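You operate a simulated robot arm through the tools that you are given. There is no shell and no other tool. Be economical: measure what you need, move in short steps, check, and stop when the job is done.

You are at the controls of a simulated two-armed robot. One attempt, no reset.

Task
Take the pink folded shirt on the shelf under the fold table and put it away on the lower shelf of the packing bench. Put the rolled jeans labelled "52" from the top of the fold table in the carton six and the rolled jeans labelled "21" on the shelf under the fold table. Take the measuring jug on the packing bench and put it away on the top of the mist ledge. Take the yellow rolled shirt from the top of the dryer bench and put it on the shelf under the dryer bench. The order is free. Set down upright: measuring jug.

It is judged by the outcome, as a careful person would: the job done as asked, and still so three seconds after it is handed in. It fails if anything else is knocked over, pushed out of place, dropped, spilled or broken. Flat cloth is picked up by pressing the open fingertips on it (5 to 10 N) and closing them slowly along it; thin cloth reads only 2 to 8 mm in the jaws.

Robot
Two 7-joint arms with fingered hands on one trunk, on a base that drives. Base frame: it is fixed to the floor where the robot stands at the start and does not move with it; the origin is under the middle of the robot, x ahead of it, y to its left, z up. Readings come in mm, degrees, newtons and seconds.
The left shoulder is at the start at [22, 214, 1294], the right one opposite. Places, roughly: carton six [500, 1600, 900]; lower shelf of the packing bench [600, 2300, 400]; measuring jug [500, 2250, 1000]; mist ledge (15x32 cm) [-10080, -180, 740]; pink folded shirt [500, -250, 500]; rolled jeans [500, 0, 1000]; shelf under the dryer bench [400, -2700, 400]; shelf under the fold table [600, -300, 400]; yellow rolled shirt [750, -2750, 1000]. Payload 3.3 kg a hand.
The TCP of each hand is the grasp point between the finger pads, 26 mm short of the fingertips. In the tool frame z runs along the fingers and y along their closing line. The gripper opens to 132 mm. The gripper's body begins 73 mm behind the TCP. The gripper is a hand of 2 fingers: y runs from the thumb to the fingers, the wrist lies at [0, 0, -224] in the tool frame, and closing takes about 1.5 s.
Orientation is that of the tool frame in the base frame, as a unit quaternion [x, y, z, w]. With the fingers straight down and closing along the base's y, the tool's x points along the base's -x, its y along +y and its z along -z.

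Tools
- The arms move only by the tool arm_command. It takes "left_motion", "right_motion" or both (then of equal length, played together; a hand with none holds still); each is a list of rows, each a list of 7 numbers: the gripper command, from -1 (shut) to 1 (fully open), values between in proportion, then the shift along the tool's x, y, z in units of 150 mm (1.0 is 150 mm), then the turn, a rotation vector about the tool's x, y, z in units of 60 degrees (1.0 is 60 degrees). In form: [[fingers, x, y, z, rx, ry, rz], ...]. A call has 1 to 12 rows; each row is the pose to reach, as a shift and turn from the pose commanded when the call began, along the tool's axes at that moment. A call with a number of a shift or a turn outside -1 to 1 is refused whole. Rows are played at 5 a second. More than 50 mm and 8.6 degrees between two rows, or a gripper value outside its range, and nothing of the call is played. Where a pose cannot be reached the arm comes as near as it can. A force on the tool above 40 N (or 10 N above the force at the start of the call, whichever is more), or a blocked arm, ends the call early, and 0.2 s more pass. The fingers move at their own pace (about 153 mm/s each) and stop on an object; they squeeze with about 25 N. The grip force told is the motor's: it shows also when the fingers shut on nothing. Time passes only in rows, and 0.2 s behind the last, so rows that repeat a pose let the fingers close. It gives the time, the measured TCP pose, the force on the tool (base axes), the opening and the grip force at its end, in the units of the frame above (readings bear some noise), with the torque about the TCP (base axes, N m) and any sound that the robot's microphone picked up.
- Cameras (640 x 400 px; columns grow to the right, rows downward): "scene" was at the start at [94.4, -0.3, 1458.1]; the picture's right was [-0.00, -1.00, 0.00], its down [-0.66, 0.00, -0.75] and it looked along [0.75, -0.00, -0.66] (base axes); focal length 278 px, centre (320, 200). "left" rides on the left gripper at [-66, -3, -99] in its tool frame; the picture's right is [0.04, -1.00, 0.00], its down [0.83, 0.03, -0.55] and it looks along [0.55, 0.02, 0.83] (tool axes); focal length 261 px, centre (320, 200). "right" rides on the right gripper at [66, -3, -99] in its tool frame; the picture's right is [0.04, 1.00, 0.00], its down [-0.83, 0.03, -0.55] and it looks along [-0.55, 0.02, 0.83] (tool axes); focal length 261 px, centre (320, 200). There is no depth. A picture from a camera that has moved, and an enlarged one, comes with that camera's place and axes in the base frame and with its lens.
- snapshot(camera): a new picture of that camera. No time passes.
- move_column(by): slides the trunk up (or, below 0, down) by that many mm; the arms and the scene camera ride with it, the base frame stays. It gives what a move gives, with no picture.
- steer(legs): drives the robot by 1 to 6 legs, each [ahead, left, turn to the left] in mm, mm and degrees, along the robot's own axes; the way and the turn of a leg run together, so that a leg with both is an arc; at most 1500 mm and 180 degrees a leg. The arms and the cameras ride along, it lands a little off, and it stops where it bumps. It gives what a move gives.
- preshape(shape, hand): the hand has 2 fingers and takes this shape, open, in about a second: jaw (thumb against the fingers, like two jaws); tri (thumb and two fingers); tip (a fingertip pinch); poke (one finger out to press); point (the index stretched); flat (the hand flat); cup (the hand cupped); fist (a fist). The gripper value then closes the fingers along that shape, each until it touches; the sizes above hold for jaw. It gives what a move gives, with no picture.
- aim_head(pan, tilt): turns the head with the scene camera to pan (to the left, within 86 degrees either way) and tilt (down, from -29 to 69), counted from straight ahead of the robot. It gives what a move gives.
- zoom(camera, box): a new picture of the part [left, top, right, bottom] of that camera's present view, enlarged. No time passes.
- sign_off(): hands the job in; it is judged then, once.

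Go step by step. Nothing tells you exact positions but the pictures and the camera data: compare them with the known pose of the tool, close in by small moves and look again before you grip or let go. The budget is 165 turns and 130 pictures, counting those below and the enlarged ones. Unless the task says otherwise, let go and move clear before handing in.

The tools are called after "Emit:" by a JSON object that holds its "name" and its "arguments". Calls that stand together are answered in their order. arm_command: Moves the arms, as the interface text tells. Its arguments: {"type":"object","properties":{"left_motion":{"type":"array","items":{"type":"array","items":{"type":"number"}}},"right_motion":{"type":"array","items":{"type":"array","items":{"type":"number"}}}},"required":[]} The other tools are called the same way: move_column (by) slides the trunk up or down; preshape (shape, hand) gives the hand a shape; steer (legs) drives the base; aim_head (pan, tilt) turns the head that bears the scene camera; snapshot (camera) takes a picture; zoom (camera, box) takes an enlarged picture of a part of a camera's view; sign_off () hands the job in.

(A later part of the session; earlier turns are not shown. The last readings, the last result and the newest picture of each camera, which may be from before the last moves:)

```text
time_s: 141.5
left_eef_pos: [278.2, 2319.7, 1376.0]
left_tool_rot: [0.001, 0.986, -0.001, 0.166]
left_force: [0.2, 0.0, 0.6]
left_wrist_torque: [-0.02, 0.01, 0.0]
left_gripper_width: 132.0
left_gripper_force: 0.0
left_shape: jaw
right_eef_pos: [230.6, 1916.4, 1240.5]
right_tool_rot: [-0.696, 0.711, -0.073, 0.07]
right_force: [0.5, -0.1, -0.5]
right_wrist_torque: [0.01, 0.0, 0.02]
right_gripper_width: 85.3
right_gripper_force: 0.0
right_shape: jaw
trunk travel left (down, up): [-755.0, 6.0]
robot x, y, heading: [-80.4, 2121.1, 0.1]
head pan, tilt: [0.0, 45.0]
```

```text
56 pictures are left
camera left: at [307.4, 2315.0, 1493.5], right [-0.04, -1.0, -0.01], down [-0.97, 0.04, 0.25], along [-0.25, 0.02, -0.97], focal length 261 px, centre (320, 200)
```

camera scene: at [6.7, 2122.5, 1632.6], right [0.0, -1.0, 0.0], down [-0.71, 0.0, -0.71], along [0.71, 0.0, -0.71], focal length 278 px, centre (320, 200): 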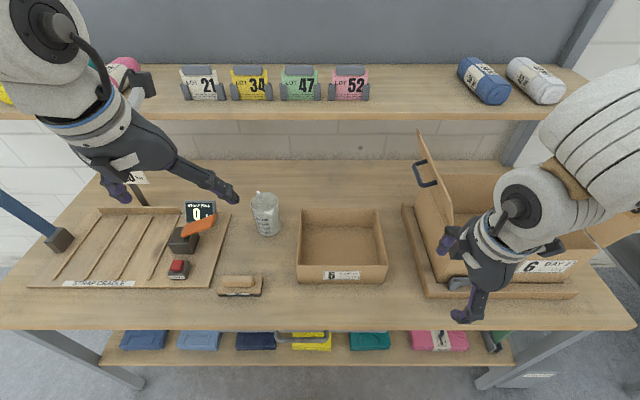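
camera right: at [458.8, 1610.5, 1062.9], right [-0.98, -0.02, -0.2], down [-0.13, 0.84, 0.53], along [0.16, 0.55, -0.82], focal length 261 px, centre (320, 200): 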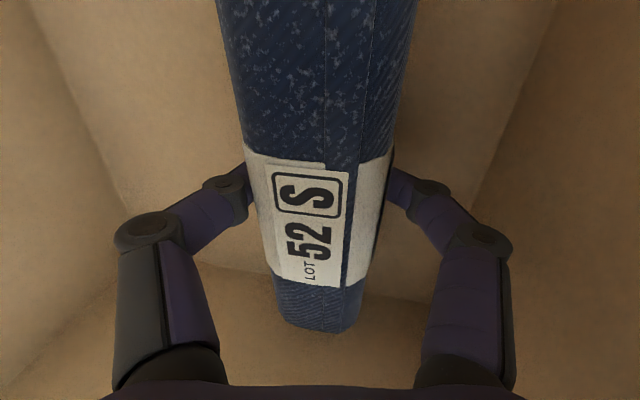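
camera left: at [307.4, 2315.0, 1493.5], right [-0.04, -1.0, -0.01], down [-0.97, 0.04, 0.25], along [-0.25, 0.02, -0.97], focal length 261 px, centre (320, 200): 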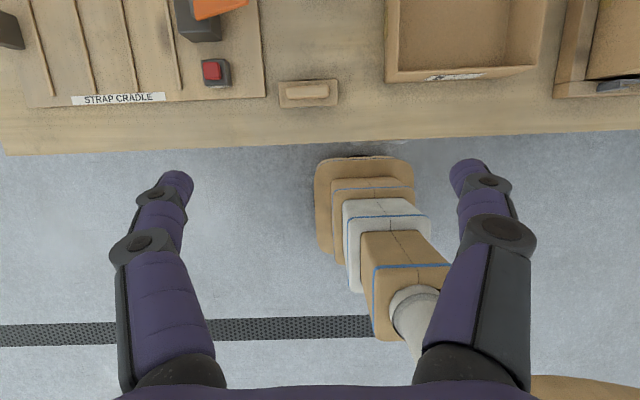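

The jug is about (597, 2288). I'll lower the trunk 150 mm, go forward 110 mm and reach with the left arm.

Emit:
{"name": "steer", "arguments": {"legs": [[110, 0, 0]]}}

Emit:
{"name": "move_column", "arguments": {"by": -150}}

Emit:
{"name": "arm_command", "arguments": {"left_motion": [[1, -0.235, -0.06, 0.085, 0, 0, 0], [1, -0.47, -0.12, 0.17, 0, 0, 0], [1, -0.705, -0.2, 0.255, 0, 0, 0], [1, -0.94, -0.2, 0.34, 0, 0, 0]]}}

Emit:
{"name": "snapshot", "arguments": {"camera": "left"}}

Emit:
{"name": "snapshot", "arguments": {"camera": "scene"}}

```text
time_s: 142.7
left_eef_pos: [387.8, 2319.9, 1378.6]
left_tool_rot: [0.0, 0.986, 0.0, 0.167]
left_force: [-0.2, 0.5, -0.3]
left_wrist_torque: [0.01, 0.06, 0.01]
left_gripper_width: 132.1
left_gripper_force: 0.0
left_shape: jaw
right_eef_pos: [341.7, 1916.1, 1240.4]
right_tool_rot: [-0.697, 0.71, -0.074, 0.07]
right_force: [-0.6, 0.7, 0.4]
right_wrist_torque: [-0.02, 0.01, 0.02]
right_gripper_width: 85.5
right_gripper_force: 0.1
right_shape: jaw
trunk travel left (down, up): [-755.0, 6.0]
robot x, y, heading: [32.1, 2123.4, 0.1]
head pan, tilt: [0.0, 45.0]
```

```text
time_s: 144.5
left_eef_pos: [388.7, 2319.7, 1227.9]
left_tool_rot: [0.001, 0.986, -0.001, 0.167]
left_force: [0.0, 0.3, -0.1]
left_wrist_torque: [-0.02, 0.01, 0.01]
left_gripper_width: 131.8
left_gripper_force: 0.1
left_shape: jaw
right_eef_pos: [341.1, 1917.1, 1090.7]
right_tool_rot: [-0.698, 0.709, -0.072, 0.071]
right_force: [0.5, 0.2, 0.3]
right_wrist_torque: [0.0, 0.01, -0.03]
right_gripper_width: 85.6
right_gripper_force: 0.0
right_shape: jaw
trunk travel left (down, up): [-605.0, 156.0]
robot x, y, heading: [29.4, 2121.3, 0.2]
head pan, tilt: [0.0, 45.0]
```

```text
time_s: 145.5
left_eef_pos: [538.7, 2288.7, 1223.9]
left_tool_rot: [0.001, 0.986, 0.0, 0.166]
left_force: [0.6, -0.8, -0.8]
left_wrist_torque: [-0.01, 0.01, 0.0]
left_gripper_width: 131.8
left_gripper_force: 0.2
left_shape: jaw
right_eef_pos: [343.0, 1916.6, 1090.3]
right_tool_rot: [-0.698, 0.709, -0.073, 0.071]
right_force: [0.9, 0.4, -0.7]
right_wrist_torque: [0.02, 0.03, 0.03]
right_gripper_width: 85.6
right_gripper_force: 0.0
right_shape: jaw
trunk travel left (down, up): [-605.0, 156.0]
robot x, y, heading: [29.4, 2120.1, 0.2]
head pan, tilt: [0.0, 45.0]
```

```text
55 pictures are left
camera left: at [568.2, 2284.0, 1339.9], right [-0.04, -1.0, -0.01], down [-0.97, 0.04, 0.25], along [-0.25, 0.02, -0.97], focal length 261 px, centre (320, 200)
```

left: 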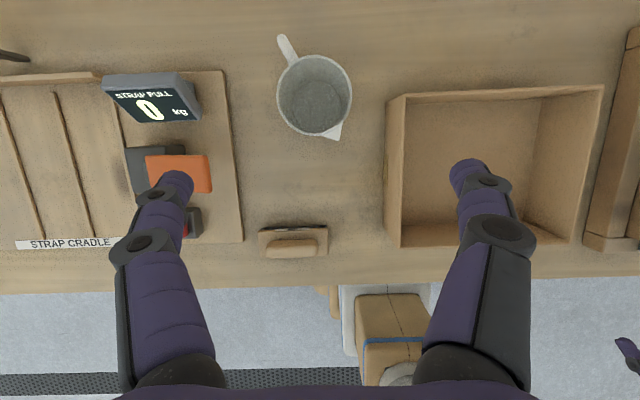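

```text
54 pictures are left
camera scene: at [119.9, 2122.4, 1482.5], right [0.0, -1.0, 0.0], down [-0.71, 0.0, -0.71], along [0.71, 0.0, -0.71], focal length 278 px, centre (320, 200)
```

scene: 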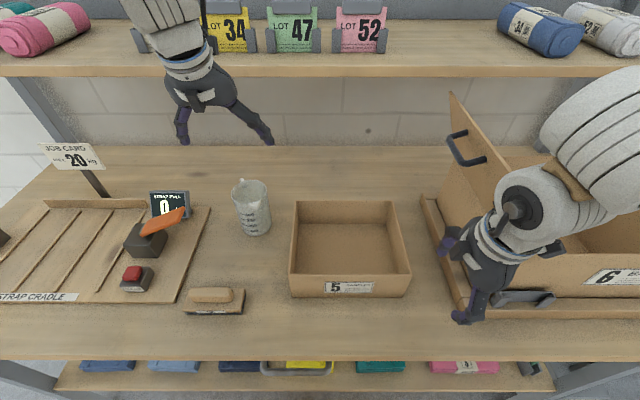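

Seen from above, the jug is centred at (607, 2290), about 80 mm across, with the handle pointing to the back-left, so closing along y is clear. I'll descend in two stages.

Emit:
{"name": "arm_command", "arguments": {"left_motion": [[1, 0.01, 0.01, 0.225, 0, 0, 0], [1, 0.02, 0.01, 0.45, 0, 0, 0], [1, 0.035, 0.01, 0.675, 0, 0, 0], [1, 0.05, 0.01, 0.85, 0, 0, 0], [1, 0.05, 0.01, 0.85, 0, 0, 0]]}}

Emit:
{"name": "snapshot", "arguments": {"camera": "left"}}

Emit:
{"name": "snapshot", "arguments": {"camera": "scene"}}

```text
time_s: 146.7
left_eef_pos: [573.6, 2291.7, 1102.8]
left_tool_rot: [0.001, 0.986, -0.001, 0.166]
left_force: [0.4, -0.3, -0.5]
left_wrist_torque: [0.01, -0.03, 0.01]
left_gripper_width: 132.0
left_gripper_force: 0.1
left_shape: jaw
right_eef_pos: [341.5, 1916.5, 1090.2]
right_tool_rot: [-0.698, 0.709, -0.072, 0.07]
right_force: [0.7, -0.4, -0.3]
right_wrist_torque: [-0.01, -0.04, -0.01]
right_gripper_width: 85.6
right_gripper_force: 0.0
right_shape: jaw
trunk travel left (down, up): [-605.0, 156.0]
robot x, y, heading: [29.2, 2122.7, 0.2]
head pan, tilt: [0.0, 45.0]
```

```text
53 pictures are left
camera left: at [602.9, 2288.1, 1218.0], right [-0.04, -1.0, -0.01], down [-0.97, 0.04, 0.25], along [-0.25, 0.02, -0.97], focal length 261 px, centre (320, 200)
```

left: 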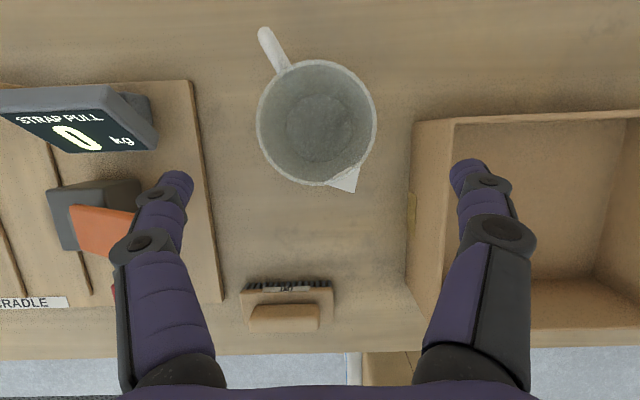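

```text
52 pictures are left
camera scene: at [118.7, 2122.5, 1482.6], right [0.0, -1.0, 0.0], down [-0.71, 0.0, -0.71], along [0.71, 0.0, -0.71], focal length 278 px, centre (320, 200)
```

scene: 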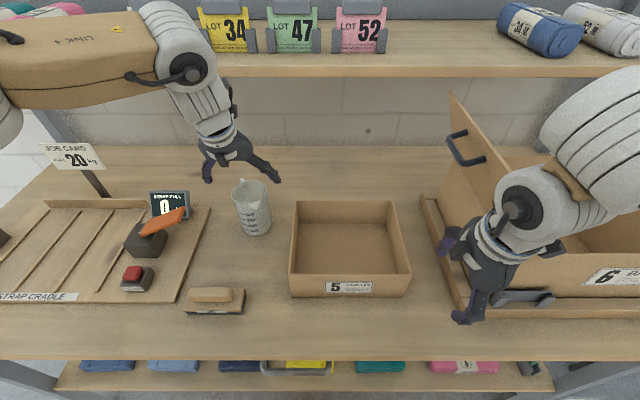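

Emit:
{"name": "arm_command", "arguments": {"left_motion": [[0.65, 0.01, -0.01, 0.2, 0, 0, 0], [0.65, 0.02, -0.01, 0.4, 0, 0, 0], [0.65, 0.03, -0.01, 0.6, 0, 0, 0], [0.65, 0.037, -0.01, 0.77, 0, 0, 0], [0.65, 0.037, -0.01, 0.77, 0, 0, 0]]}}

Emit:
{"name": "snapshot", "arguments": {"camera": "left"}}

Emit:
{"name": "zoom", "arguments": {"camera": "scene", "box": [140, 80, 420, 300]}}

```text
time_s: 147.9
left_eef_pos: [605.8, 2288.8, 990.4]
left_tool_rot: [0.001, 0.986, -0.001, 0.166]
left_force: [0.1, -0.8, -0.2]
left_wrist_torque: [0.0, -0.04, 0.0]
left_gripper_width: 109.2
left_gripper_force: 0.0
left_shape: jaw
right_eef_pos: [341.5, 1917.0, 1090.6]
right_tool_rot: [-0.697, 0.71, -0.073, 0.07]
right_force: [-0.5, -0.2, -0.4]
right_wrist_torque: [0.0, 0.0, -0.03]
right_gripper_width: 85.6
right_gripper_force: 0.1
right_shape: jaw
trunk travel left (down, up): [-605.0, 156.0]
robot x, y, heading: [24.7, 2121.4, 0.3]
head pan, tilt: [0.0, 45.0]
```

```text
51 pictures are left
camera left: at [635.3, 2285.0, 1106.6], right [-0.04, -1.0, -0.01], down [-0.97, 0.04, 0.25], along [-0.25, 0.02, -0.97], focal length 261 px, centre (320, 200)
```

left: 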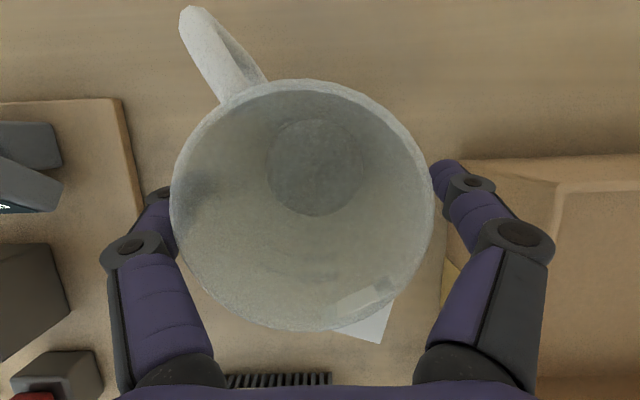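

```text
1.82 times, centred on (280, 190) of scene
camera zoom: at [118.8, 2122.8, 1482.6], right [0.0, -1.0, 0.0], down [-0.71, 0.0, -0.71], along [0.71, 0.0, -0.71], focal length 506 px, centre (393, 218)
```

zoom: 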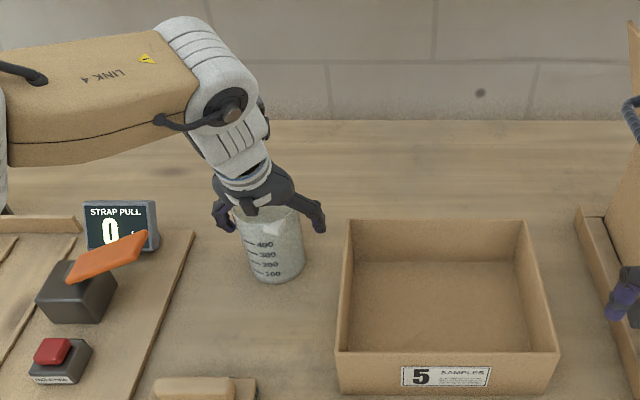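

Aligned: the jug is between the fingers. Close on it.

Emit:
{"name": "arm_command", "arguments": {"left_motion": [[0.5, -0.03, 0.013, 0.01, 0, 0, 0], [0.35, -0.03, 0.013, 0.01, 0, 0, 0], [0.2, -0.03, 0.013, 0.01, 0, 0, 0], [0, -0.03, 0.013, 0.01, 0, 0, 0], [-0.5, -0.03, 0.013, 0.01, 0, 0, 0], [-1, -0.03, 0.013, 0.01, 0, 0, 0], [-1, -0.03, 0.013, 0.01, 0, 0, 0], [-1, -0.03, 0.013, 0.01, 0, 0, 0]]}}

Emit:
{"name": "arm_command", "arguments": {"left_motion": [[-1, -0.05, 0, -0.15, 0, 0, 0], [-1, -0.1, 0, -0.3, 0, 0, 0], [-1, -0.15, 0, -0.45, 0, 0, 0], [-1, -0.2, 0, -0.6, 0, 0, 0], [-1, -0.2, 0, -0.6, 0, 0, 0]]}}

Emit:
{"name": "snapshot", "arguments": {"camera": "scene"}}

```text
time_s: 149.7
left_eef_pos: [610.2, 2291.1, 990.9]
left_tool_rot: [-0.001, 0.986, -0.001, 0.166]
left_force: [-0.2, 0.0, -0.5]
left_wrist_torque: [-0.04, 0.01, 0.0]
left_gripper_width: 73.2
left_gripper_force: 24.7
left_shape: jaw
right_eef_pos: [342.1, 1916.3, 1090.5]
right_tool_rot: [-0.697, 0.71, -0.073, 0.071]
right_force: [-0.4, 0.0, 0.5]
right_wrist_torque: [-0.02, -0.03, 0.0]
right_gripper_width: 85.5
right_gripper_force: 0.1
right_shape: jaw
trunk travel left (down, up): [-605.0, 156.0]
robot x, y, heading: [27.0, 2123.4, 0.3]
head pan, tilt: [0.0, 45.0]
```

```text
time_s: 150.9
left_eef_pos: [608.4, 2291.5, 1085.8]
left_tool_rot: [0.0, 0.986, -0.001, 0.165]
left_force: [0.0, -0.5, -1.1]
left_wrist_torque: [0.02, -0.03, -0.04]
left_gripper_width: 72.8
left_gripper_force: 25.0
left_shape: jaw
right_eef_pos: [342.0, 1917.5, 1090.9]
right_tool_rot: [-0.697, 0.71, -0.073, 0.07]
right_force: [-0.1, -0.3, 0.0]
right_wrist_torque: [0.0, -0.01, 0.02]
right_gripper_width: 85.6
right_gripper_force: 0.1
right_shape: jaw
trunk travel left (down, up): [-605.0, 156.0]
robot x, y, heading: [31.4, 2124.6, 0.3]
head pan, tilt: [0.0, 45.0]
```

```text
49 pictures are left
camera scene: at [119.4, 2122.7, 1482.6], right [0.0, -1.0, 0.0], down [-0.71, 0.0, -0.71], along [0.71, 0.0, -0.71], focal length 278 px, centre (320, 200)
```

scene: 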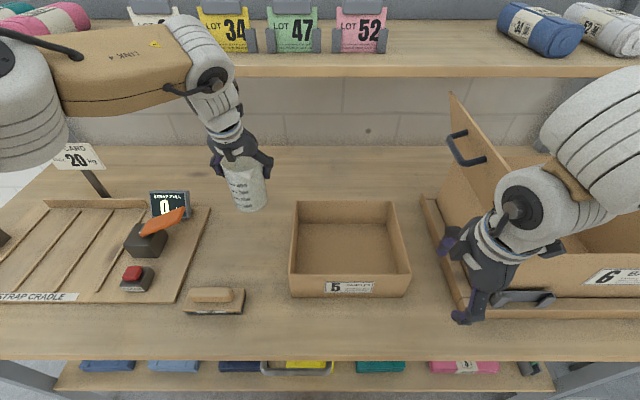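

The jug is held and level. I'll back away, turn around, and look for the mist ledge.

Emit:
{"name": "steer", "arguments": {"legs": [[-700, 0, 0], [0, 0, 170]]}}

Emit:
{"name": "aim_head", "arguments": {"pan": 0, "tilt": 10}}

Emit:
{"name": "snapshot", "arguments": {"camera": "scene"}}

```text
time_s: 161.7
left_eef_pos: [-1261.3, 2051.1, 1085.9]
left_tool_rot: [0.983, -0.081, -0.167, -0.014]
left_force: [-0.2, 0.0, -1.1]
left_wrist_torque: [0.04, 0.0, 0.04]
left_gripper_width: 72.6
left_gripper_force: 25.1
left_shape: jaw
right_eef_pos: [-938.2, 2377.6, 1090.9]
right_tool_rot: [0.764, 0.638, -0.063, -0.078]
right_force: [0.0, -0.5, -0.1]
right_wrist_torque: [-0.03, 0.0, 0.0]
right_gripper_width: 85.6
right_gripper_force: 0.1
right_shape: jaw
trunk travel left (down, up): [-605.0, 156.0]
robot x, y, heading: [-660.3, 2122.6, 170.9]
head pan, tilt: [0.0, 45.0]
```

```text
time_s: 162.7
left_eef_pos: [-1260.9, 2051.5, 1087.4]
left_tool_rot: [0.983, -0.081, -0.166, -0.015]
left_force: [-0.5, 0.6, -2.0]
left_wrist_torque: [0.0, -0.03, 0.0]
left_gripper_width: 72.4
left_gripper_force: 24.9
left_shape: jaw
right_eef_pos: [-937.9, 2377.6, 1090.3]
right_tool_rot: [0.763, 0.638, -0.064, -0.078]
right_force: [0.2, -0.3, -0.3]
right_wrist_torque: [0.04, 0.02, 0.02]
right_gripper_width: 85.6
right_gripper_force: 0.1
right_shape: jaw
trunk travel left (down, up): [-605.0, 156.0]
robot x, y, heading: [-658.2, 2123.6, 170.8]
head pan, tilt: [0.0, 10.0]
```

```text
48 pictures are left
camera scene: at [-767.7, 2140.5, 1537.5], right [0.16, 0.99, 0.0], down [0.17, -0.03, -0.98], along [-0.97, 0.16, -0.17], focal length 278 px, centre (320, 200)
```

scene: 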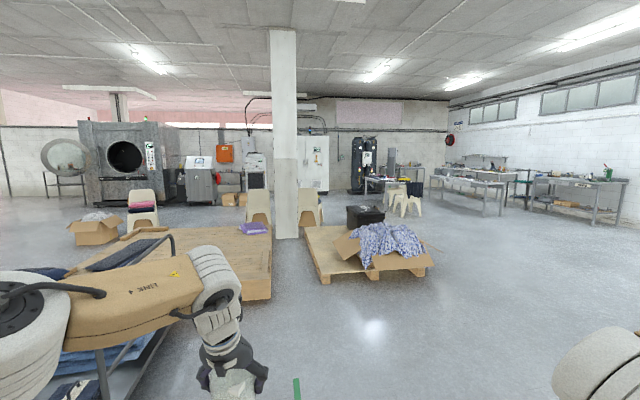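

The ledge lies roughly behind the pallets (bearing to the grey unit). I'll go along the bench aisle back to y≈−200 and look from there for a clear lane.

Emit:
{"name": "steer", "arguments": {"legs": [[0, 0, 9.2], [0, 1200, 0], [0, 1150, 0]]}}

Emit:
{"name": "snapshot", "arguments": {"camera": "scene"}}

```text
time_s: 174.9
left_eef_pos: [-1213.4, -408.5, 1084.9]
left_tool_rot: [0.986, 0.002, -0.167, 0.0]
left_force: [0.0, 0.4, -2.2]
left_wrist_torque: [0.0, -0.02, 0.03]
left_gripper_width: 72.6
left_gripper_force: 25.0
left_shape: jaw
right_eef_pos: [-949.5, -32.2, 1090.7]
right_tool_rot: [0.709, 0.698, -0.07, -0.072]
right_force: [-0.5, -0.3, -0.1]
right_wrist_torque: [0.02, 0.02, -0.02]
right_gripper_width: 85.7
right_gripper_force: 0.1
right_shape: jaw
trunk travel left (down, up): [-605.0, 156.0]
robot x, y, heading: [-636.0, -234.4, -179.6]
head pan, tilt: [0.0, 10.0]
```

```text
47 pictures are left
camera scene: at [-742.2, -237.7, 1537.5], right [-0.01, 1.0, 0.0], down [0.17, 0.0, -0.98], along [-0.98, -0.01, -0.17], focal length 278 px, centre (320, 200)
```

scene: 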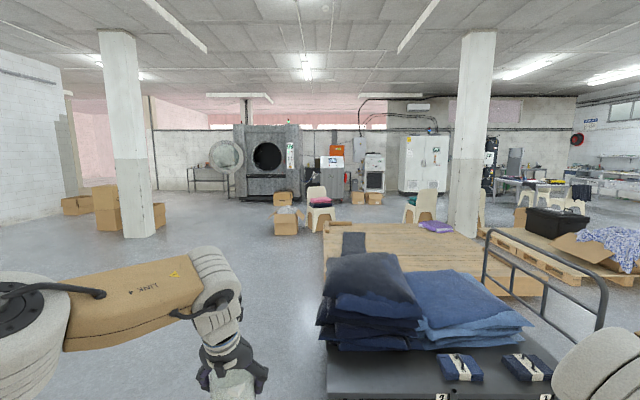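

There's a cart and pallet straight ahead, but a wide clear lane to the left (y from −250 to −3900). I'll take the lane at y≈−2000 toward the far end.

Emit:
{"name": "steer", "arguments": {"legs": [[0, 900, 0], [0, 850, 0], [1500, 0, 0], [1500, 0, 0], [1500, 0, 0]]}}

Emit:
{"name": "snapshot", "arguments": {"camera": "scene"}}

```text
time_s: 204.8
left_eef_pos: [-5666.7, -2342.6, 1086.2]
left_tool_rot: [0.986, 0.026, -0.165, 0.004]
left_force: [0.3, 0.5, -1.0]
left_wrist_torque: [0.04, -0.04, 0.0]
left_gripper_width: 72.7
left_gripper_force: 25.1
left_shape: jaw
right_eef_pos: [-5421.1, -1952.5, 1089.3]
right_tool_rot: [0.689, 0.717, -0.073, -0.071]
right_force: [0.0, 0.5, 0.8]
right_wrist_torque: [0.03, 0.0, -0.01]
right_gripper_width: 85.6
right_gripper_force: 0.0
right_shape: jaw
trunk travel left (down, up): [-605.0, 156.0]
robot x, y, heading: [-5097.4, -2141.7, -176.6]
head pan, tilt: [0.0, 10.0]
```

```text
46 pictures are left
camera scene: at [-5204.0, -2147.5, 1537.5], right [-0.06, 1.0, 0.0], down [0.17, 0.01, -0.98], along [-0.98, -0.06, -0.17], focal length 278 px, centre (320, 200)
```

scene: 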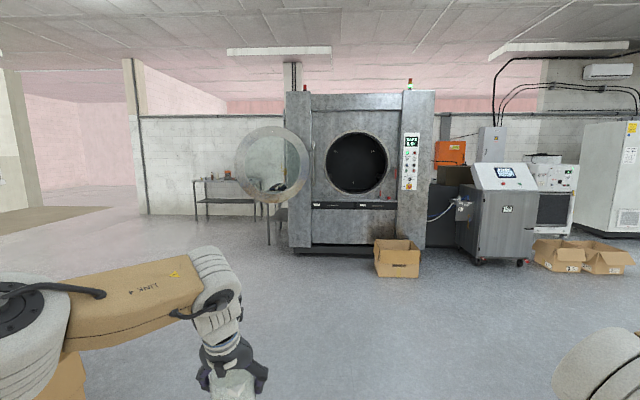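

Emit:
{"name": "zoom", "arguments": {"camera": "scene", "box": [380, 120, 580, 280]}}

```text
2.50 times, centred on (480, 200) of scene
camera zoom: at [-5204.0, -2147.5, 1537.5], right [-0.06, 1.0, 0.0], down [0.17, 0.01, -0.98], along [-0.98, -0.06, -0.17], focal length 696 px, centre (-80, 200)
```

zoom: 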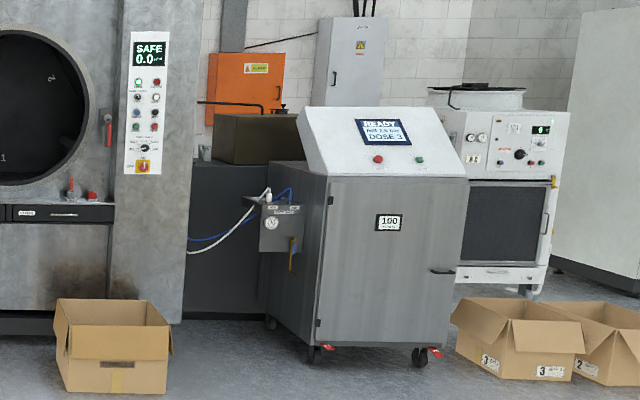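

The point falls beside the grey dosing unit. I'll drive closer, keeping clear of the cardboard box, and look again.

Emit:
{"name": "steer", "arguments": {"legs": [[0, 0, -3.4], [1200, 0, 0], [1100, 0, 0], [0, -900, 0], [0, -850, 0]]}}

Emit:
{"name": "aim_head", "arguments": {"pan": 0, "tilt": 15}}

Emit:
{"name": "snapshot", "arguments": {"camera": "scene"}}

```text
time_s: 224.8
left_eef_pos: [-7929.7, -552.4, 1085.8]
left_tool_rot: [0.986, -0.013, -0.167, -0.003]
left_force: [-0.4, 0.5, -1.9]
left_wrist_torque: [0.01, -0.03, 0.01]
left_gripper_width: 72.7
left_gripper_force: 25.1
left_shape: jaw
right_eef_pos: [-7653.3, -185.1, 1091.4]
right_tool_rot: [0.719, 0.687, -0.069, -0.075]
right_force: [-0.3, 0.6, -1.0]
right_wrist_torque: [0.03, 0.02, 0.0]
right_gripper_width: 85.6
right_gripper_force: 0.1
right_shape: jaw
trunk travel left (down, up): [-605.0, 156.0]
robot x, y, heading: [-7348.2, -402.5, 178.8]
head pan, tilt: [0.0, 10.0]
```

```text
time_s: 225.5
left_eef_pos: [-7929.3, -554.1, 1085.2]
left_tool_rot: [0.986, -0.013, -0.166, -0.003]
left_force: [0.1, 0.6, -1.9]
left_wrist_torque: [-0.01, 0.0, 0.0]
left_gripper_width: 72.5
left_gripper_force: 25.4
left_shape: jaw
right_eef_pos: [-7653.2, -186.3, 1090.0]
right_tool_rot: [0.719, 0.687, -0.07, -0.074]
right_force: [0.1, -0.5, -0.2]
right_wrist_torque: [-0.01, 0.05, -0.04]
right_gripper_width: 85.6
right_gripper_force: 0.1
right_shape: jaw
trunk travel left (down, up): [-605.0, 156.0]
robot x, y, heading: [-7348.4, -397.1, 178.7]
head pan, tilt: [0.0, 15.0]
```

```text
44 pictures are left
camera scene: at [-7453.5, -397.2, 1529.4], right [0.02, 1.0, 0.0], down [0.26, -0.01, -0.97], along [-0.97, 0.02, -0.26], focal length 278 px, centre (320, 200)
```

scene: 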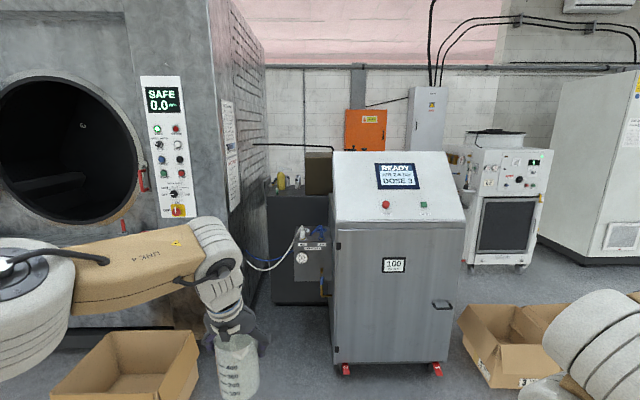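

The ledge's stated spot is hidden behind the dosing unit from here. I'll move to the right to look behind it.

Emit:
{"name": "steer", "arguments": {"legs": [[0, -1000, 0], [0, -1100, 0], [0, 0, 20]]}}

Emit:
{"name": "snapshot", "arguments": {"camera": "scene"}}

```text
time_s: 237.1
left_eef_pos: [-7786.5, 1381.1, 1085.9]
left_tool_rot: [0.974, 0.154, -0.165, 0.025]
left_force: [-0.1, 0.2, -0.8]
left_wrist_torque: [0.03, 0.02, -0.02]
left_gripper_width: 72.1
left_gripper_force: 25.0
left_shape: jaw
right_eef_pos: [-7649.3, 1819.9, 1090.0]
right_tool_rot: [0.592, 0.799, -0.081, -0.062]
right_force: [0.8, -0.5, 0.1]
right_wrist_torque: [-0.01, 0.02, 0.04]
right_gripper_width: 85.5
right_gripper_force: 0.1
right_shape: jaw
trunk travel left (down, up): [-605.0, 156.0]
robot x, y, heading: [-7289.9, 1715.6, -161.9]
head pan, tilt: [0.0, 15.0]
```

```text
43 pictures are left
camera scene: at [-7390.5, 1688.0, 1529.4], right [-0.31, 0.95, 0.0], down [0.25, 0.08, -0.97], along [-0.92, -0.3, -0.26], focal length 278 px, centre (320, 200)
```

scene: 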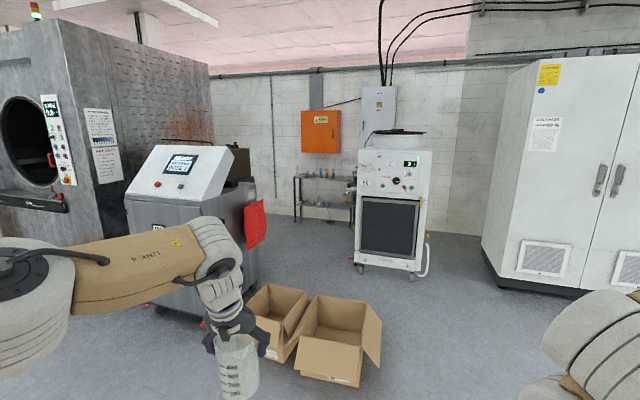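

Emit:
{"name": "zoom", "arguments": {"camera": "scene", "box": [180, 120, 380, 250]}}

```text
3.08 times, centred on (280, 185) of scene
camera zoom: at [-7390.5, 1688.0, 1529.4], right [-0.31, 0.95, 0.0], down [0.25, 0.08, -0.97], along [-0.92, -0.3, -0.26], focal length 857 px, centre (443, 246)
```

zoom: 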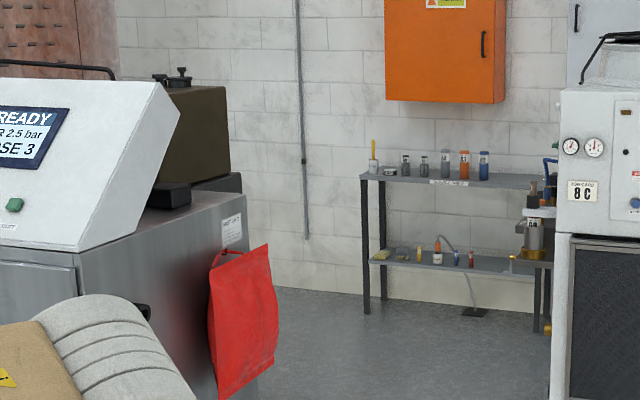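

The spot is behind the dosing unit. I'll go round to the right of the cardboard boxes, turn to face −y, and look behind it.

Emit:
{"name": "steer", "arguments": {"legs": [[0, 0, -18], [0, -430, 0], [1100, 0, 0], [1050, 0, 0], [0, 0, 90]]}}

Emit:
{"name": "snapshot", "arguments": {"camera": "scene"}}

```text
time_s: 254.8
left_eef_pos: [-9271.2, 1576.2, 1086.0]
left_tool_rot: [0.697, 0.698, -0.118, 0.117]
left_force: [-0.9, 0.5, 0.4]
left_wrist_torque: [-0.02, -0.01, -0.01]
left_gripper_width: 29.0
left_gripper_force: 24.8
left_shape: jaw
right_eef_pos: [-9646.1, 1842.4, 1091.3]
right_tool_rot: [0.008, 0.995, -0.101, -0.002]
right_force: [0.2, -0.3, -0.3]
right_wrist_torque: [-0.02, 0.01, -0.05]
right_gripper_width: 85.7
right_gripper_force: 0.1
right_shape: jaw
trunk travel left (down, up): [-605.0, 156.0]
robot x, y, heading: [-9442.9, 2162.9, -89.5]
head pan, tilt: [0.0, 15.0]
```

```text
41 pictures are left
camera scene: at [-9442.9, 2050.9, 1529.4], right [-1.0, -0.01, 0.0], down [0.0, 0.26, -0.97], along [0.01, -0.97, -0.26], focal length 278 px, centre (320, 200)
```

scene: 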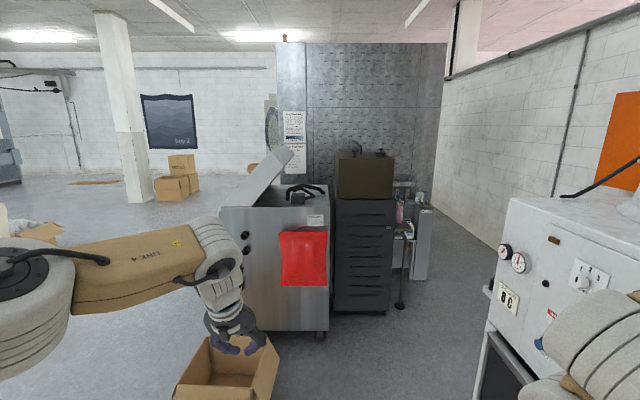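

The gripper reads 29 mm, so the jug has slipped from the hand. I need to find it before moving further.

Emit:
{"name": "snapshot", "arguments": {"camera": "left"}}

Emit:
{"name": "aim_head", "arguments": {"pan": -35, "tilt": 50}}

Emit:
{"name": "snapshot", "arguments": {"camera": "scene"}}

```text
40 pictures are left
camera left: at [-9272.9, 1545.8, 1202.2], right [-1.0, 0.04, -0.01], down [0.03, 0.97, 0.25], along [0.02, 0.25, -0.97], focal length 261 px, centre (320, 200)
```

left: 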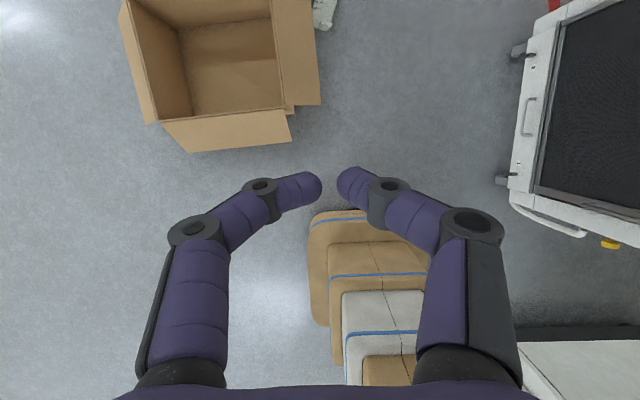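

```text
time_s: 255.8
left_eef_pos: [-9269.9, 1577.5, 1085.5]
left_tool_rot: [0.697, 0.698, -0.118, 0.117]
left_force: [0.7, -0.2, 0.1]
left_wrist_torque: [-0.02, -0.01, 0.0]
left_gripper_width: 29.0
left_gripper_force: 25.0
left_shape: jaw
right_eef_pos: [-9645.1, 1842.1, 1090.9]
right_tool_rot: [0.007, 0.995, -0.102, -0.002]
right_force: [0.5, 0.2, 0.2]
right_wrist_torque: [0.01, 0.0, 0.03]
right_gripper_width: 85.3
right_gripper_force: 0.0
right_shape: jaw
trunk travel left (down, up): [-605.0, 156.0]
robot x, y, heading: [-9439.2, 2155.7, -89.8]
head pan, tilt: [-35.0, 50.0]
```

```text
39 pictures are left
camera scene: at [-9487.3, 2080.8, 1475.8], right [-0.82, 0.57, 0.0], down [0.43, 0.63, -0.64], along [-0.37, -0.53, -0.77], focal length 278 px, centre (320, 200)
```

scene: 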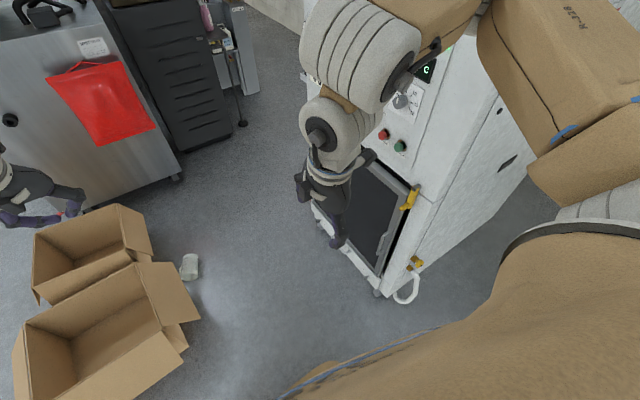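

The jug is lying on the floor near (−9304, 1078), beside the cardboard boxes. I'll zoom in on it and plan to recover it.

Emit:
{"name": "zoom", "arguments": {"camera": "scene", "box": [150, 230, 240, 300]}}

Emit:
{"name": "zoom", "arguments": {"camera": "scene", "box": [150, 0, 310, 130]}}

```text
5.71 times, centred on (195, 265) of scene
camera zoom: at [-9487.3, 2080.8, 1475.8], right [-0.82, 0.57, 0.0], down [0.43, 0.63, -0.64], along [-0.37, -0.53, -0.77], focal length 1591 px, centre (1034, -171)
```

zoom: 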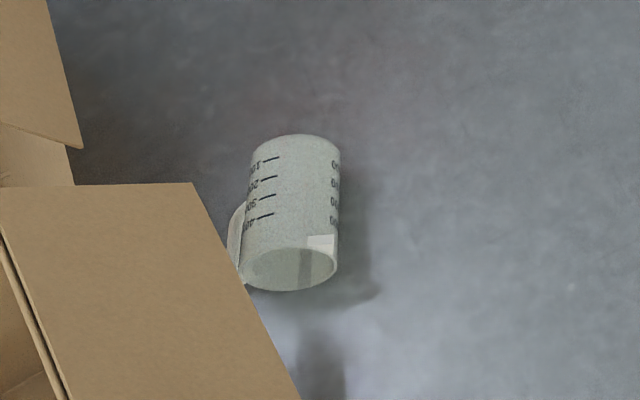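

```text
3.08 times, centred on (230, 65) of scene
camera zoom: at [-9487.3, 2080.8, 1475.8], right [-0.82, 0.57, 0.0], down [0.43, 0.63, -0.64], along [-0.37, -0.53, -0.77], focal length 857 px, centre (597, 615)
```

zoom: 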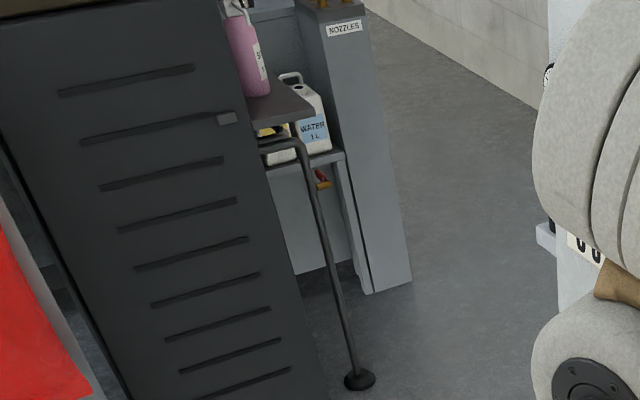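

The jug is intact on its side, mouth toward +y, and I found the mist ledge: a narrow dark shelf behind the cabinet holding a pink bottle. I'll turn to face +x so my right hand can pick the jug off the floor, with the mouth to my left.

Emit:
{"name": "steer", "arguments": {"legs": [[0, 0, 90], [-163, 0, 0], [0, -761, 0]]}}

Emit:
{"name": "move_column", "arguments": {"by": -300}}

Emit:
{"name": "arm_command", "arguments": {"left_motion": [[0, 0, 0, 0, 0, 0, 0], [0, 0, 0, 0, 0, 0, 0], [0, 0, 0, 0, 0, 0, 0], [0, 0, 0, 0, 0, 0, 0]], "right_motion": [[0.6, 0.15, 0.05, 0, -0.07, 0, 0.09], [0.6, 0.3, 0.1, 0, -0.13, 0, 0.18], [0.8, 0.45, 0.15, 0, -0.2, 0, 0.27], [1, 0.6, 0.17, 0, -0.2, 0, 0.36]]}}

Emit:
{"name": "snapshot", "arguments": {"camera": "right"}}

```text
time_s: 264.9
left_eef_pos: [-9001.2, 1581.6, 1085.2]
left_tool_rot: [-0.02, 0.986, 0.004, 0.167]
left_force: [-0.3, -0.1, -1.2]
left_wrist_torque: [0.0, -0.01, -0.03]
left_gripper_width: 28.9
left_gripper_force: 25.1
left_shape: jaw
right_eef_pos: [-9252.7, 1196.1, 1090.1]
right_tool_rot: [0.711, -0.696, 0.071, -0.072]
right_force: [0.0, -0.3, -0.3]
right_wrist_torque: [-0.03, -0.01, 0.05]
right_gripper_width: 85.7
right_gripper_force: 0.0
right_shape: jaw
trunk travel left (down, up): [-605.0, 156.0]
robot x, y, heading: [-9578.4, 1386.3, 2.7]
head pan, tilt: [-35.0, 50.0]
```

```text
time_s: 267.9
left_eef_pos: [-9002.2, 1582.0, 785.7]
left_tool_rot: [-0.019, 0.986, 0.002, 0.167]
left_force: [-0.1, 0.1, 0.3]
left_wrist_torque: [0.01, -0.01, -0.01]
left_gripper_width: 29.1
left_gripper_force: 24.3
left_shape: jaw
right_eef_pos: [-9252.7, 1197.8, 790.8]
right_tool_rot: [0.712, -0.695, 0.072, -0.071]
right_force: [0.2, -0.5, 0.1]
right_wrist_torque: [0.02, -0.03, 0.0]
right_gripper_width: 85.5
right_gripper_force: 0.1
right_shape: jaw
trunk travel left (down, up): [-305.0, 456.0]
robot x, y, heading: [-9577.6, 1390.8, 2.7]
head pan, tilt: [-35.0, 50.0]
```

```text
time_s: 268.9
left_eef_pos: [-9002.0, 1581.4, 786.5]
left_tool_rot: [-0.02, 0.986, 0.003, 0.166]
left_force: [-0.5, -1.0, -0.2]
left_wrist_torque: [-0.03, -0.01, 0.01]
left_gripper_width: 65.5
left_gripper_force: 0.1
left_shape: jaw
right_eef_pos: [-9275.9, 1105.2, 786.3]
right_tool_rot: [-0.572, 0.82, 0.016, 0.009]
right_force: [-0.2, -0.5, 0.3]
right_wrist_torque: [0.01, -0.01, -0.01]
right_gripper_width: 131.7
right_gripper_force: 0.0
right_shape: jaw
trunk travel left (down, up): [-305.0, 456.0]
robot x, y, heading: [-9574.1, 1391.0, 2.8]
head pan, tilt: [-35.0, 50.0]
```

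```text
36 pictures are left
camera right: at [-9296.9, 1039.1, 881.3], right [-0.95, 0.31, 0.01], down [0.26, 0.77, 0.58], along [0.17, 0.56, -0.81], focal length 261 px, centre (320, 200)
```

right: 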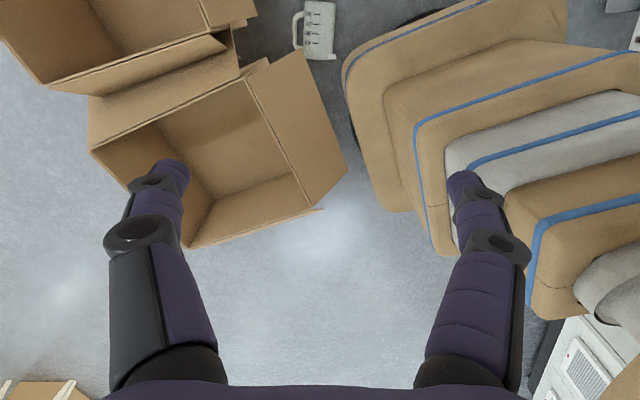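

Jug at about (−9304, 1074) with the hand's yaw already matching it. I'll move over its base end and lower the trunk.

Emit:
{"name": "arm_command", "arguments": {"right_motion": [[1, 0.21, 0.05, 0, 0, 0, 0], [1, 0.43, 0.1, 0, 0, 0, 0], [1, 0.43, 0.1, 0, 0, 0, 0]]}}

Emit:
{"name": "move_column", "arguments": {"by": -300}}

Emit:
{"name": "snapshot", "arguments": {"camera": "right"}}

```text
time_s: 269.7
left_eef_pos: [-9001.8, 1583.4, 786.6]
left_tool_rot: [-0.02, 0.986, 0.002, 0.166]
left_force: [-0.3, -0.8, 0.5]
left_wrist_torque: [0.01, 0.03, -0.03]
left_gripper_width: 65.3
left_gripper_force: 0.0
left_shape: jaw
right_eef_pos: [-9292.9, 1081.0, 811.0]
right_tool_rot: [-0.588, 0.809, 0.014, 0.0]
right_force: [0.4, -0.1, 0.9]
right_wrist_torque: [-0.01, 0.0, 0.0]
right_gripper_width: 131.8
right_gripper_force: 0.0
right_shape: jaw
right hand out of reach, approached as far as the arm can: row 1, 2, 3
trunk travel left (down, up): [-305.0, 456.0]
robot x, y, heading: [-9574.9, 1391.2, 2.5]
head pan, tilt: [-35.0, 50.0]
```

```text
time_s: 272.7
left_eef_pos: [-9002.4, 1581.9, 486.4]
left_tool_rot: [-0.02, 0.986, 0.002, 0.167]
left_force: [-0.2, -0.5, 1.0]
left_wrist_torque: [0.01, -0.02, 0.01]
left_gripper_width: 65.2
left_gripper_force: 0.0
left_shape: jaw
right_eef_pos: [-9308.8, 1081.2, 441.0]
right_tool_rot: [-0.563, 0.81, 0.103, -0.128]
right_force: [0.4, 0.2, -0.3]
right_wrist_torque: [-0.03, -0.02, -0.02]
right_gripper_width: 131.9
right_gripper_force: 0.1
right_shape: jaw
trunk travel left (down, up): [-5.0, 756.0]
robot x, y, heading: [-9573.8, 1387.3, 2.6]
head pan, tilt: [-35.0, 50.0]
```

```text
35 pictures are left
camera right: at [-9296.7, 1017.2, 538.8], right [-0.9, 0.31, 0.32], down [0.43, 0.78, 0.46], along [-0.11, 0.54, -0.83], focal length 261 px, centre (320, 200)
```

right: 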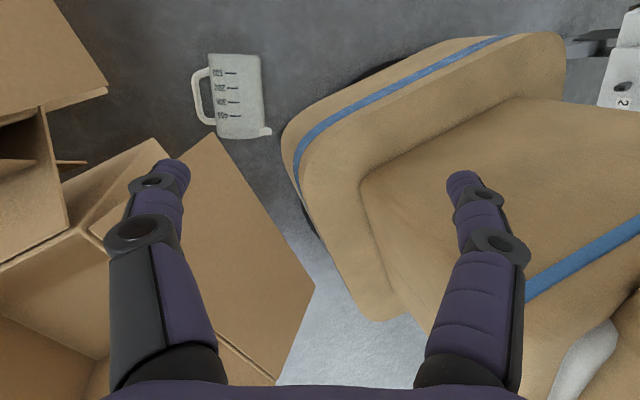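

The hand tilted while the trunk lowered. I'll straighten it, shift toward the jug's base end clear of the box flap, and see how low it reaches.

Emit:
{"name": "arm_command", "arguments": {"right_motion": [[1, 0.06, -0.03, 0, 0.06, -0.022, 0], [1, 0.12, -0.06, 0, 0.12, -0.044, 0], [1, 0.18, -0.1, 0, 0.18, -0.066, 0], [1, 0.22, -0.13, 0, 0.24, -0.09, 0], [1, 0.22, -0.13, 0.05, 0.297, -0.109, 0], [1, 0.2, -0.2, 0.25, 0.297, -0.109, 0], [1, 0.18, -0.26, 0.45, 0.297, -0.109, 0]]}}

Emit:
{"name": "snapshot", "arguments": {"camera": "right"}}

```text
time_s: 274.3
left_eef_pos: [-9002.7, 1582.2, 486.7]
left_tool_rot: [-0.02, 0.986, 0.003, 0.166]
left_force: [-0.5, 0.7, 0.6]
left_wrist_torque: [0.04, 0.02, 0.0]
left_gripper_width: 65.5
left_gripper_force: 0.1
left_shape: jaw
right_eef_pos: [-9287.2, 1038.1, 353.6]
right_tool_rot: [-0.57, 0.822, 0.009, 0.007]
right_force: [-0.1, 0.5, 0.3]
right_wrist_torque: [-0.02, -0.01, 0.01]
right_gripper_width: 132.1
right_gripper_force: 0.0
right_shape: jaw
right hand out of reach, approached as far as the arm can: row 1, 2, 3, 4, 5, 6, 7
trunk travel left (down, up): [-5.0, 756.0]
robot x, y, heading: [-9571.2, 1389.4, 2.7]
head pan, tilt: [-35.0, 50.0]
```

```text
34 pictures are left
camera right: at [-9309.6, 973.7, 449.3], right [-0.95, 0.31, 0.01], down [0.26, 0.78, 0.57], along [0.17, 0.54, -0.82], focal length 261 px, centre (320, 200)
```

right: 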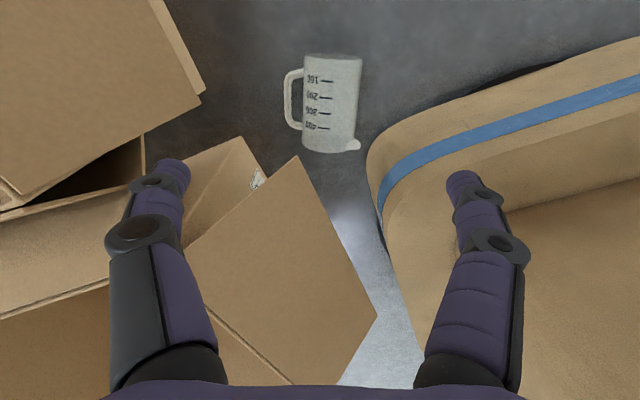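

Reachable so far. The jug's base end is at (−9318, 1018) and mouth at (−9273, 1148). I'll descend toward a grip ~33 mm from its base, with fingers part-open to clear the flap.

Emit:
{"name": "arm_command", "arguments": {"right_motion": [[0.6, -0.01, 0.08, 0.2, 0, 0, 0], [0.5, -0.02, 0.15, 0.4, 0, 0, 0], [0.5, -0.02, 0.15, 0.6, 0, 0, 0], [0.5, -0.02, 0.15, 0.8, 0, 0, 0], [0.5, -0.02, 0.15, 1, 0, 0, 0]]}}

Emit:
{"name": "snapshot", "arguments": {"camera": "right"}}

```text
time_s: 275.5
left_eef_pos: [-9003.0, 1582.4, 485.4]
left_tool_rot: [-0.019, 0.986, 0.002, 0.166]
left_force: [-0.6, 0.5, 0.7]
left_wrist_torque: [0.04, 0.03, 0.01]
left_gripper_width: 65.3
left_gripper_force: 0.0
left_shape: jaw
right_eef_pos: [-9305.9, 1051.6, 202.5]
right_tool_rot: [-0.568, 0.823, 0.007, 0.006]
right_force: [0.0, -1.2, -0.3]
right_wrist_torque: [-0.01, -0.03, 0.01]
right_gripper_width: 99.4
right_gripper_force: 0.1
right_shape: jaw
trunk travel left (down, up): [-5.0, 756.0]
robot x, y, heading: [-9575.2, 1390.3, 2.6]
head pan, tilt: [-35.0, 50.0]
```

```text
33 pictures are left
camera right: at [-9328.1, 987.2, 299.5], right [-0.95, 0.31, 0.0], down [0.26, 0.78, 0.57], along [0.18, 0.54, -0.82], focal length 261 px, centre (320, 200)
```

right: 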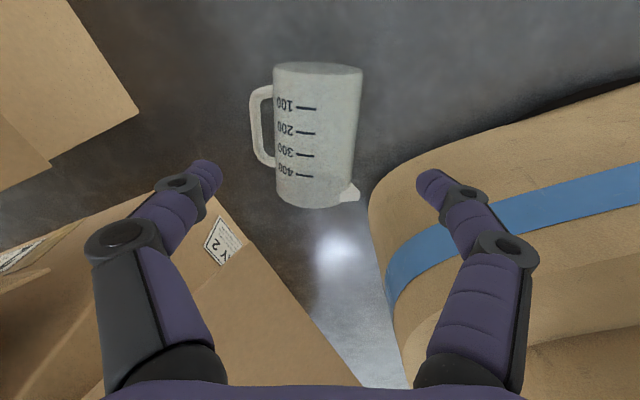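

Emit:
{"name": "arm_command", "arguments": {"right_motion": [[0.45, 0.045, 0, 0.1, 0, 0, 0], [0.45, 0.045, 0, 0.3, 0, 0, 0], [0.45, 0.045, 0, 0.5, 0, 0, 0], [0.45, 0.045, 0, 0.7, 0, 0, 0], [0.45, 0.045, 0, 0.9, 0, 0, 0], [0.45, 0.045, 0, 1, 0, 0, 0]]}}

Emit:
{"name": "snapshot", "arguments": {"camera": "right"}}

```text
time_s: 276.9
left_eef_pos: [-9001.7, 1582.0, 486.0]
left_tool_rot: [-0.02, 0.986, 0.002, 0.166]
left_force: [1.0, 0.2, 0.2]
left_wrist_torque: [0.01, 0.01, 0.03]
left_gripper_width: 65.6
left_gripper_force: 0.1
left_shape: jaw
right_eef_pos: [-9311.2, 1047.1, 51.9]
right_tool_rot: [-0.569, 0.822, 0.008, 0.006]
right_force: [0.1, 0.2, 0.2]
right_wrist_torque: [-0.03, -0.01, -0.01]
right_gripper_width: 96.0
right_gripper_force: 0.0
right_shape: jaw
trunk travel left (down, up): [-5.0, 756.0]
robot x, y, heading: [-9576.6, 1389.0, 2.8]
head pan, tilt: [-35.0, 50.0]
```

```text
32 pictures are left
camera right: at [-9332.3, 982.2, 149.0], right [-0.95, 0.31, 0.01], down [0.26, 0.78, 0.57], along [0.17, 0.54, -0.82], focal length 261 px, centre (320, 200)
```

right: 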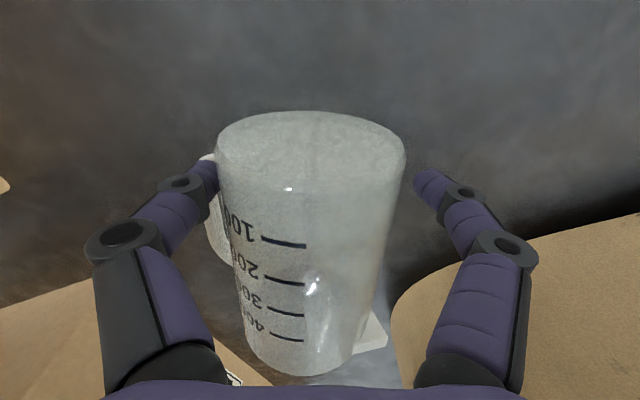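

The jug is between the fingers; I'll shift a further 8 mm toward its base to avoid the handle, then close.

Emit:
{"name": "arm_command", "arguments": {"right_motion": [[0.45, 0.053, 0, 0.02, 0, 0, 0], [0.3, 0.053, 0, 0.02, 0, 0, 0], [0.15, 0.053, 0, 0.02, 0, 0, 0], [-0.3, 0.053, 0, 0.02, 0, 0, 0], [-1, 0.053, 0, 0.02, 0, 0, 0], [-1, 0.053, 0, 0.02, 0, 0, 0], [-1, 0.053, 0, 0.02, 0, 0, 0], [-1, 0.053, 0, 0.02, 0, 0, 0]]}}

Emit:
{"name": "snapshot", "arguments": {"camera": "right"}}

```text
time_s: 278.7
left_eef_pos: [-9002.5, 1581.6, 486.1]
left_tool_rot: [-0.02, 0.986, 0.003, 0.165]
left_force: [-0.3, -0.4, -0.3]
left_wrist_torque: [-0.01, -0.02, -0.01]
left_gripper_width: 65.3
left_gripper_force: 0.0
left_shape: jaw
right_eef_pos: [-9313.3, 1039.2, 49.5]
right_tool_rot: [-0.57, 0.822, 0.009, 0.006]
right_force: [-0.3, -1.2, -0.2]
right_wrist_torque: [-0.04, -0.01, -0.02]
right_gripper_width: 70.3
right_gripper_force: 24.8
right_shape: jaw
trunk travel left (down, up): [-5.0, 756.0]
robot x, y, heading: [-9576.2, 1391.1, 2.6]
head pan, tilt: [-35.0, 50.0]
```

```text
31 pictures are left
camera right: at [-9334.9, 975.2, 146.0], right [-0.95, 0.31, 0.01], down [0.26, 0.78, 0.57], along [0.17, 0.54, -0.82], focal length 261 px, centre (320, 200)
```

right: 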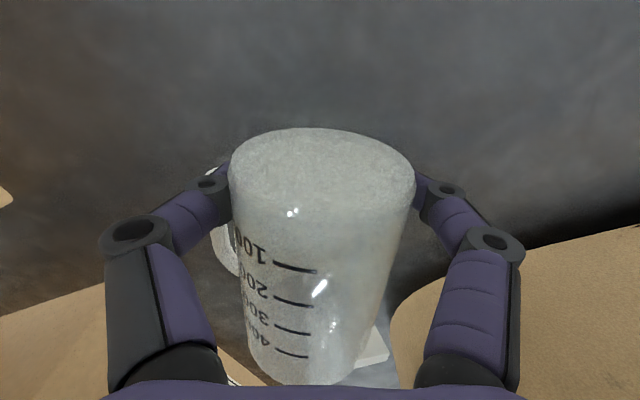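

Gripped at 70 mm. Lift with the column and check.

Emit:
{"name": "move_column", "arguments": {"by": 400}}

Emit:
{"name": "move_column", "arguments": {"by": 250}}

Emit:
{"name": "snapshot", "arguments": {"camera": "right"}}

```text
time_s: 282.5
left_eef_pos: [-9002.0, 1582.4, 885.1]
left_tool_rot: [-0.019, 0.986, 0.003, 0.166]
left_force: [0.1, 0.1, 0.8]
left_wrist_torque: [0.01, -0.03, 0.01]
left_gripper_width: 65.4
left_gripper_force: 0.1
left_shape: jaw
right_eef_pos: [-9313.1, 1040.2, 449.3]
right_tool_rot: [-0.568, 0.823, 0.009, 0.006]
right_force: [0.3, -0.3, -0.8]
right_wrist_torque: [-0.04, 0.01, 0.02]
right_gripper_width: 70.4
right_gripper_force: 25.2
right_shape: jaw
trunk travel left (down, up): [-405.0, 356.0]
robot x, y, heading: [-9574.4, 1389.2, 2.7]
head pan, tilt: [-35.0, 50.0]
```

```text
time_s: 285.1
left_eef_pos: [-9002.0, 1582.2, 1136.0]
left_tool_rot: [-0.021, 0.986, 0.004, 0.166]
left_force: [0.0, -1.2, -0.6]
left_wrist_torque: [0.02, 0.01, 0.01]
left_gripper_width: 65.7
left_gripper_force: 0.1
left_shape: jaw
right_eef_pos: [-9312.1, 1039.4, 699.0]
right_tool_rot: [-0.569, 0.822, 0.008, 0.006]
right_force: [-0.4, -0.1, -1.8]
right_wrist_torque: [-0.05, 0.04, -0.01]
right_gripper_width: 70.5
right_gripper_force: 24.8
right_shape: jaw
trunk travel left (down, up): [-655.0, 106.0]
robot x, y, heading: [-9579.2, 1388.2, 2.9]
head pan, tilt: [-35.0, 50.0]
```

```text
30 pictures are left
camera right: at [-9333.8, 975.2, 796.5], right [-0.95, 0.31, 0.01], down [0.26, 0.78, 0.57], along [0.17, 0.54, -0.82], focal length 261 px, centre (320, 200)
```

right: 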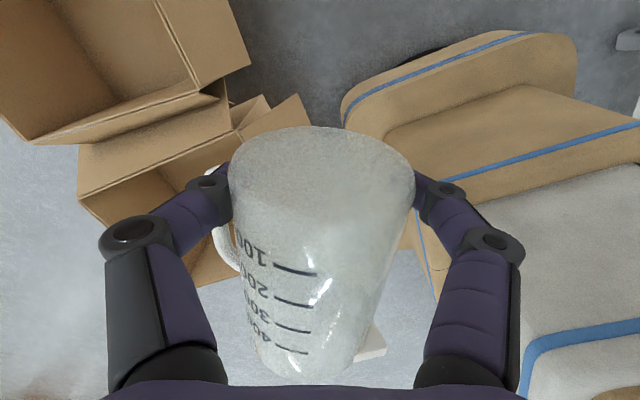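

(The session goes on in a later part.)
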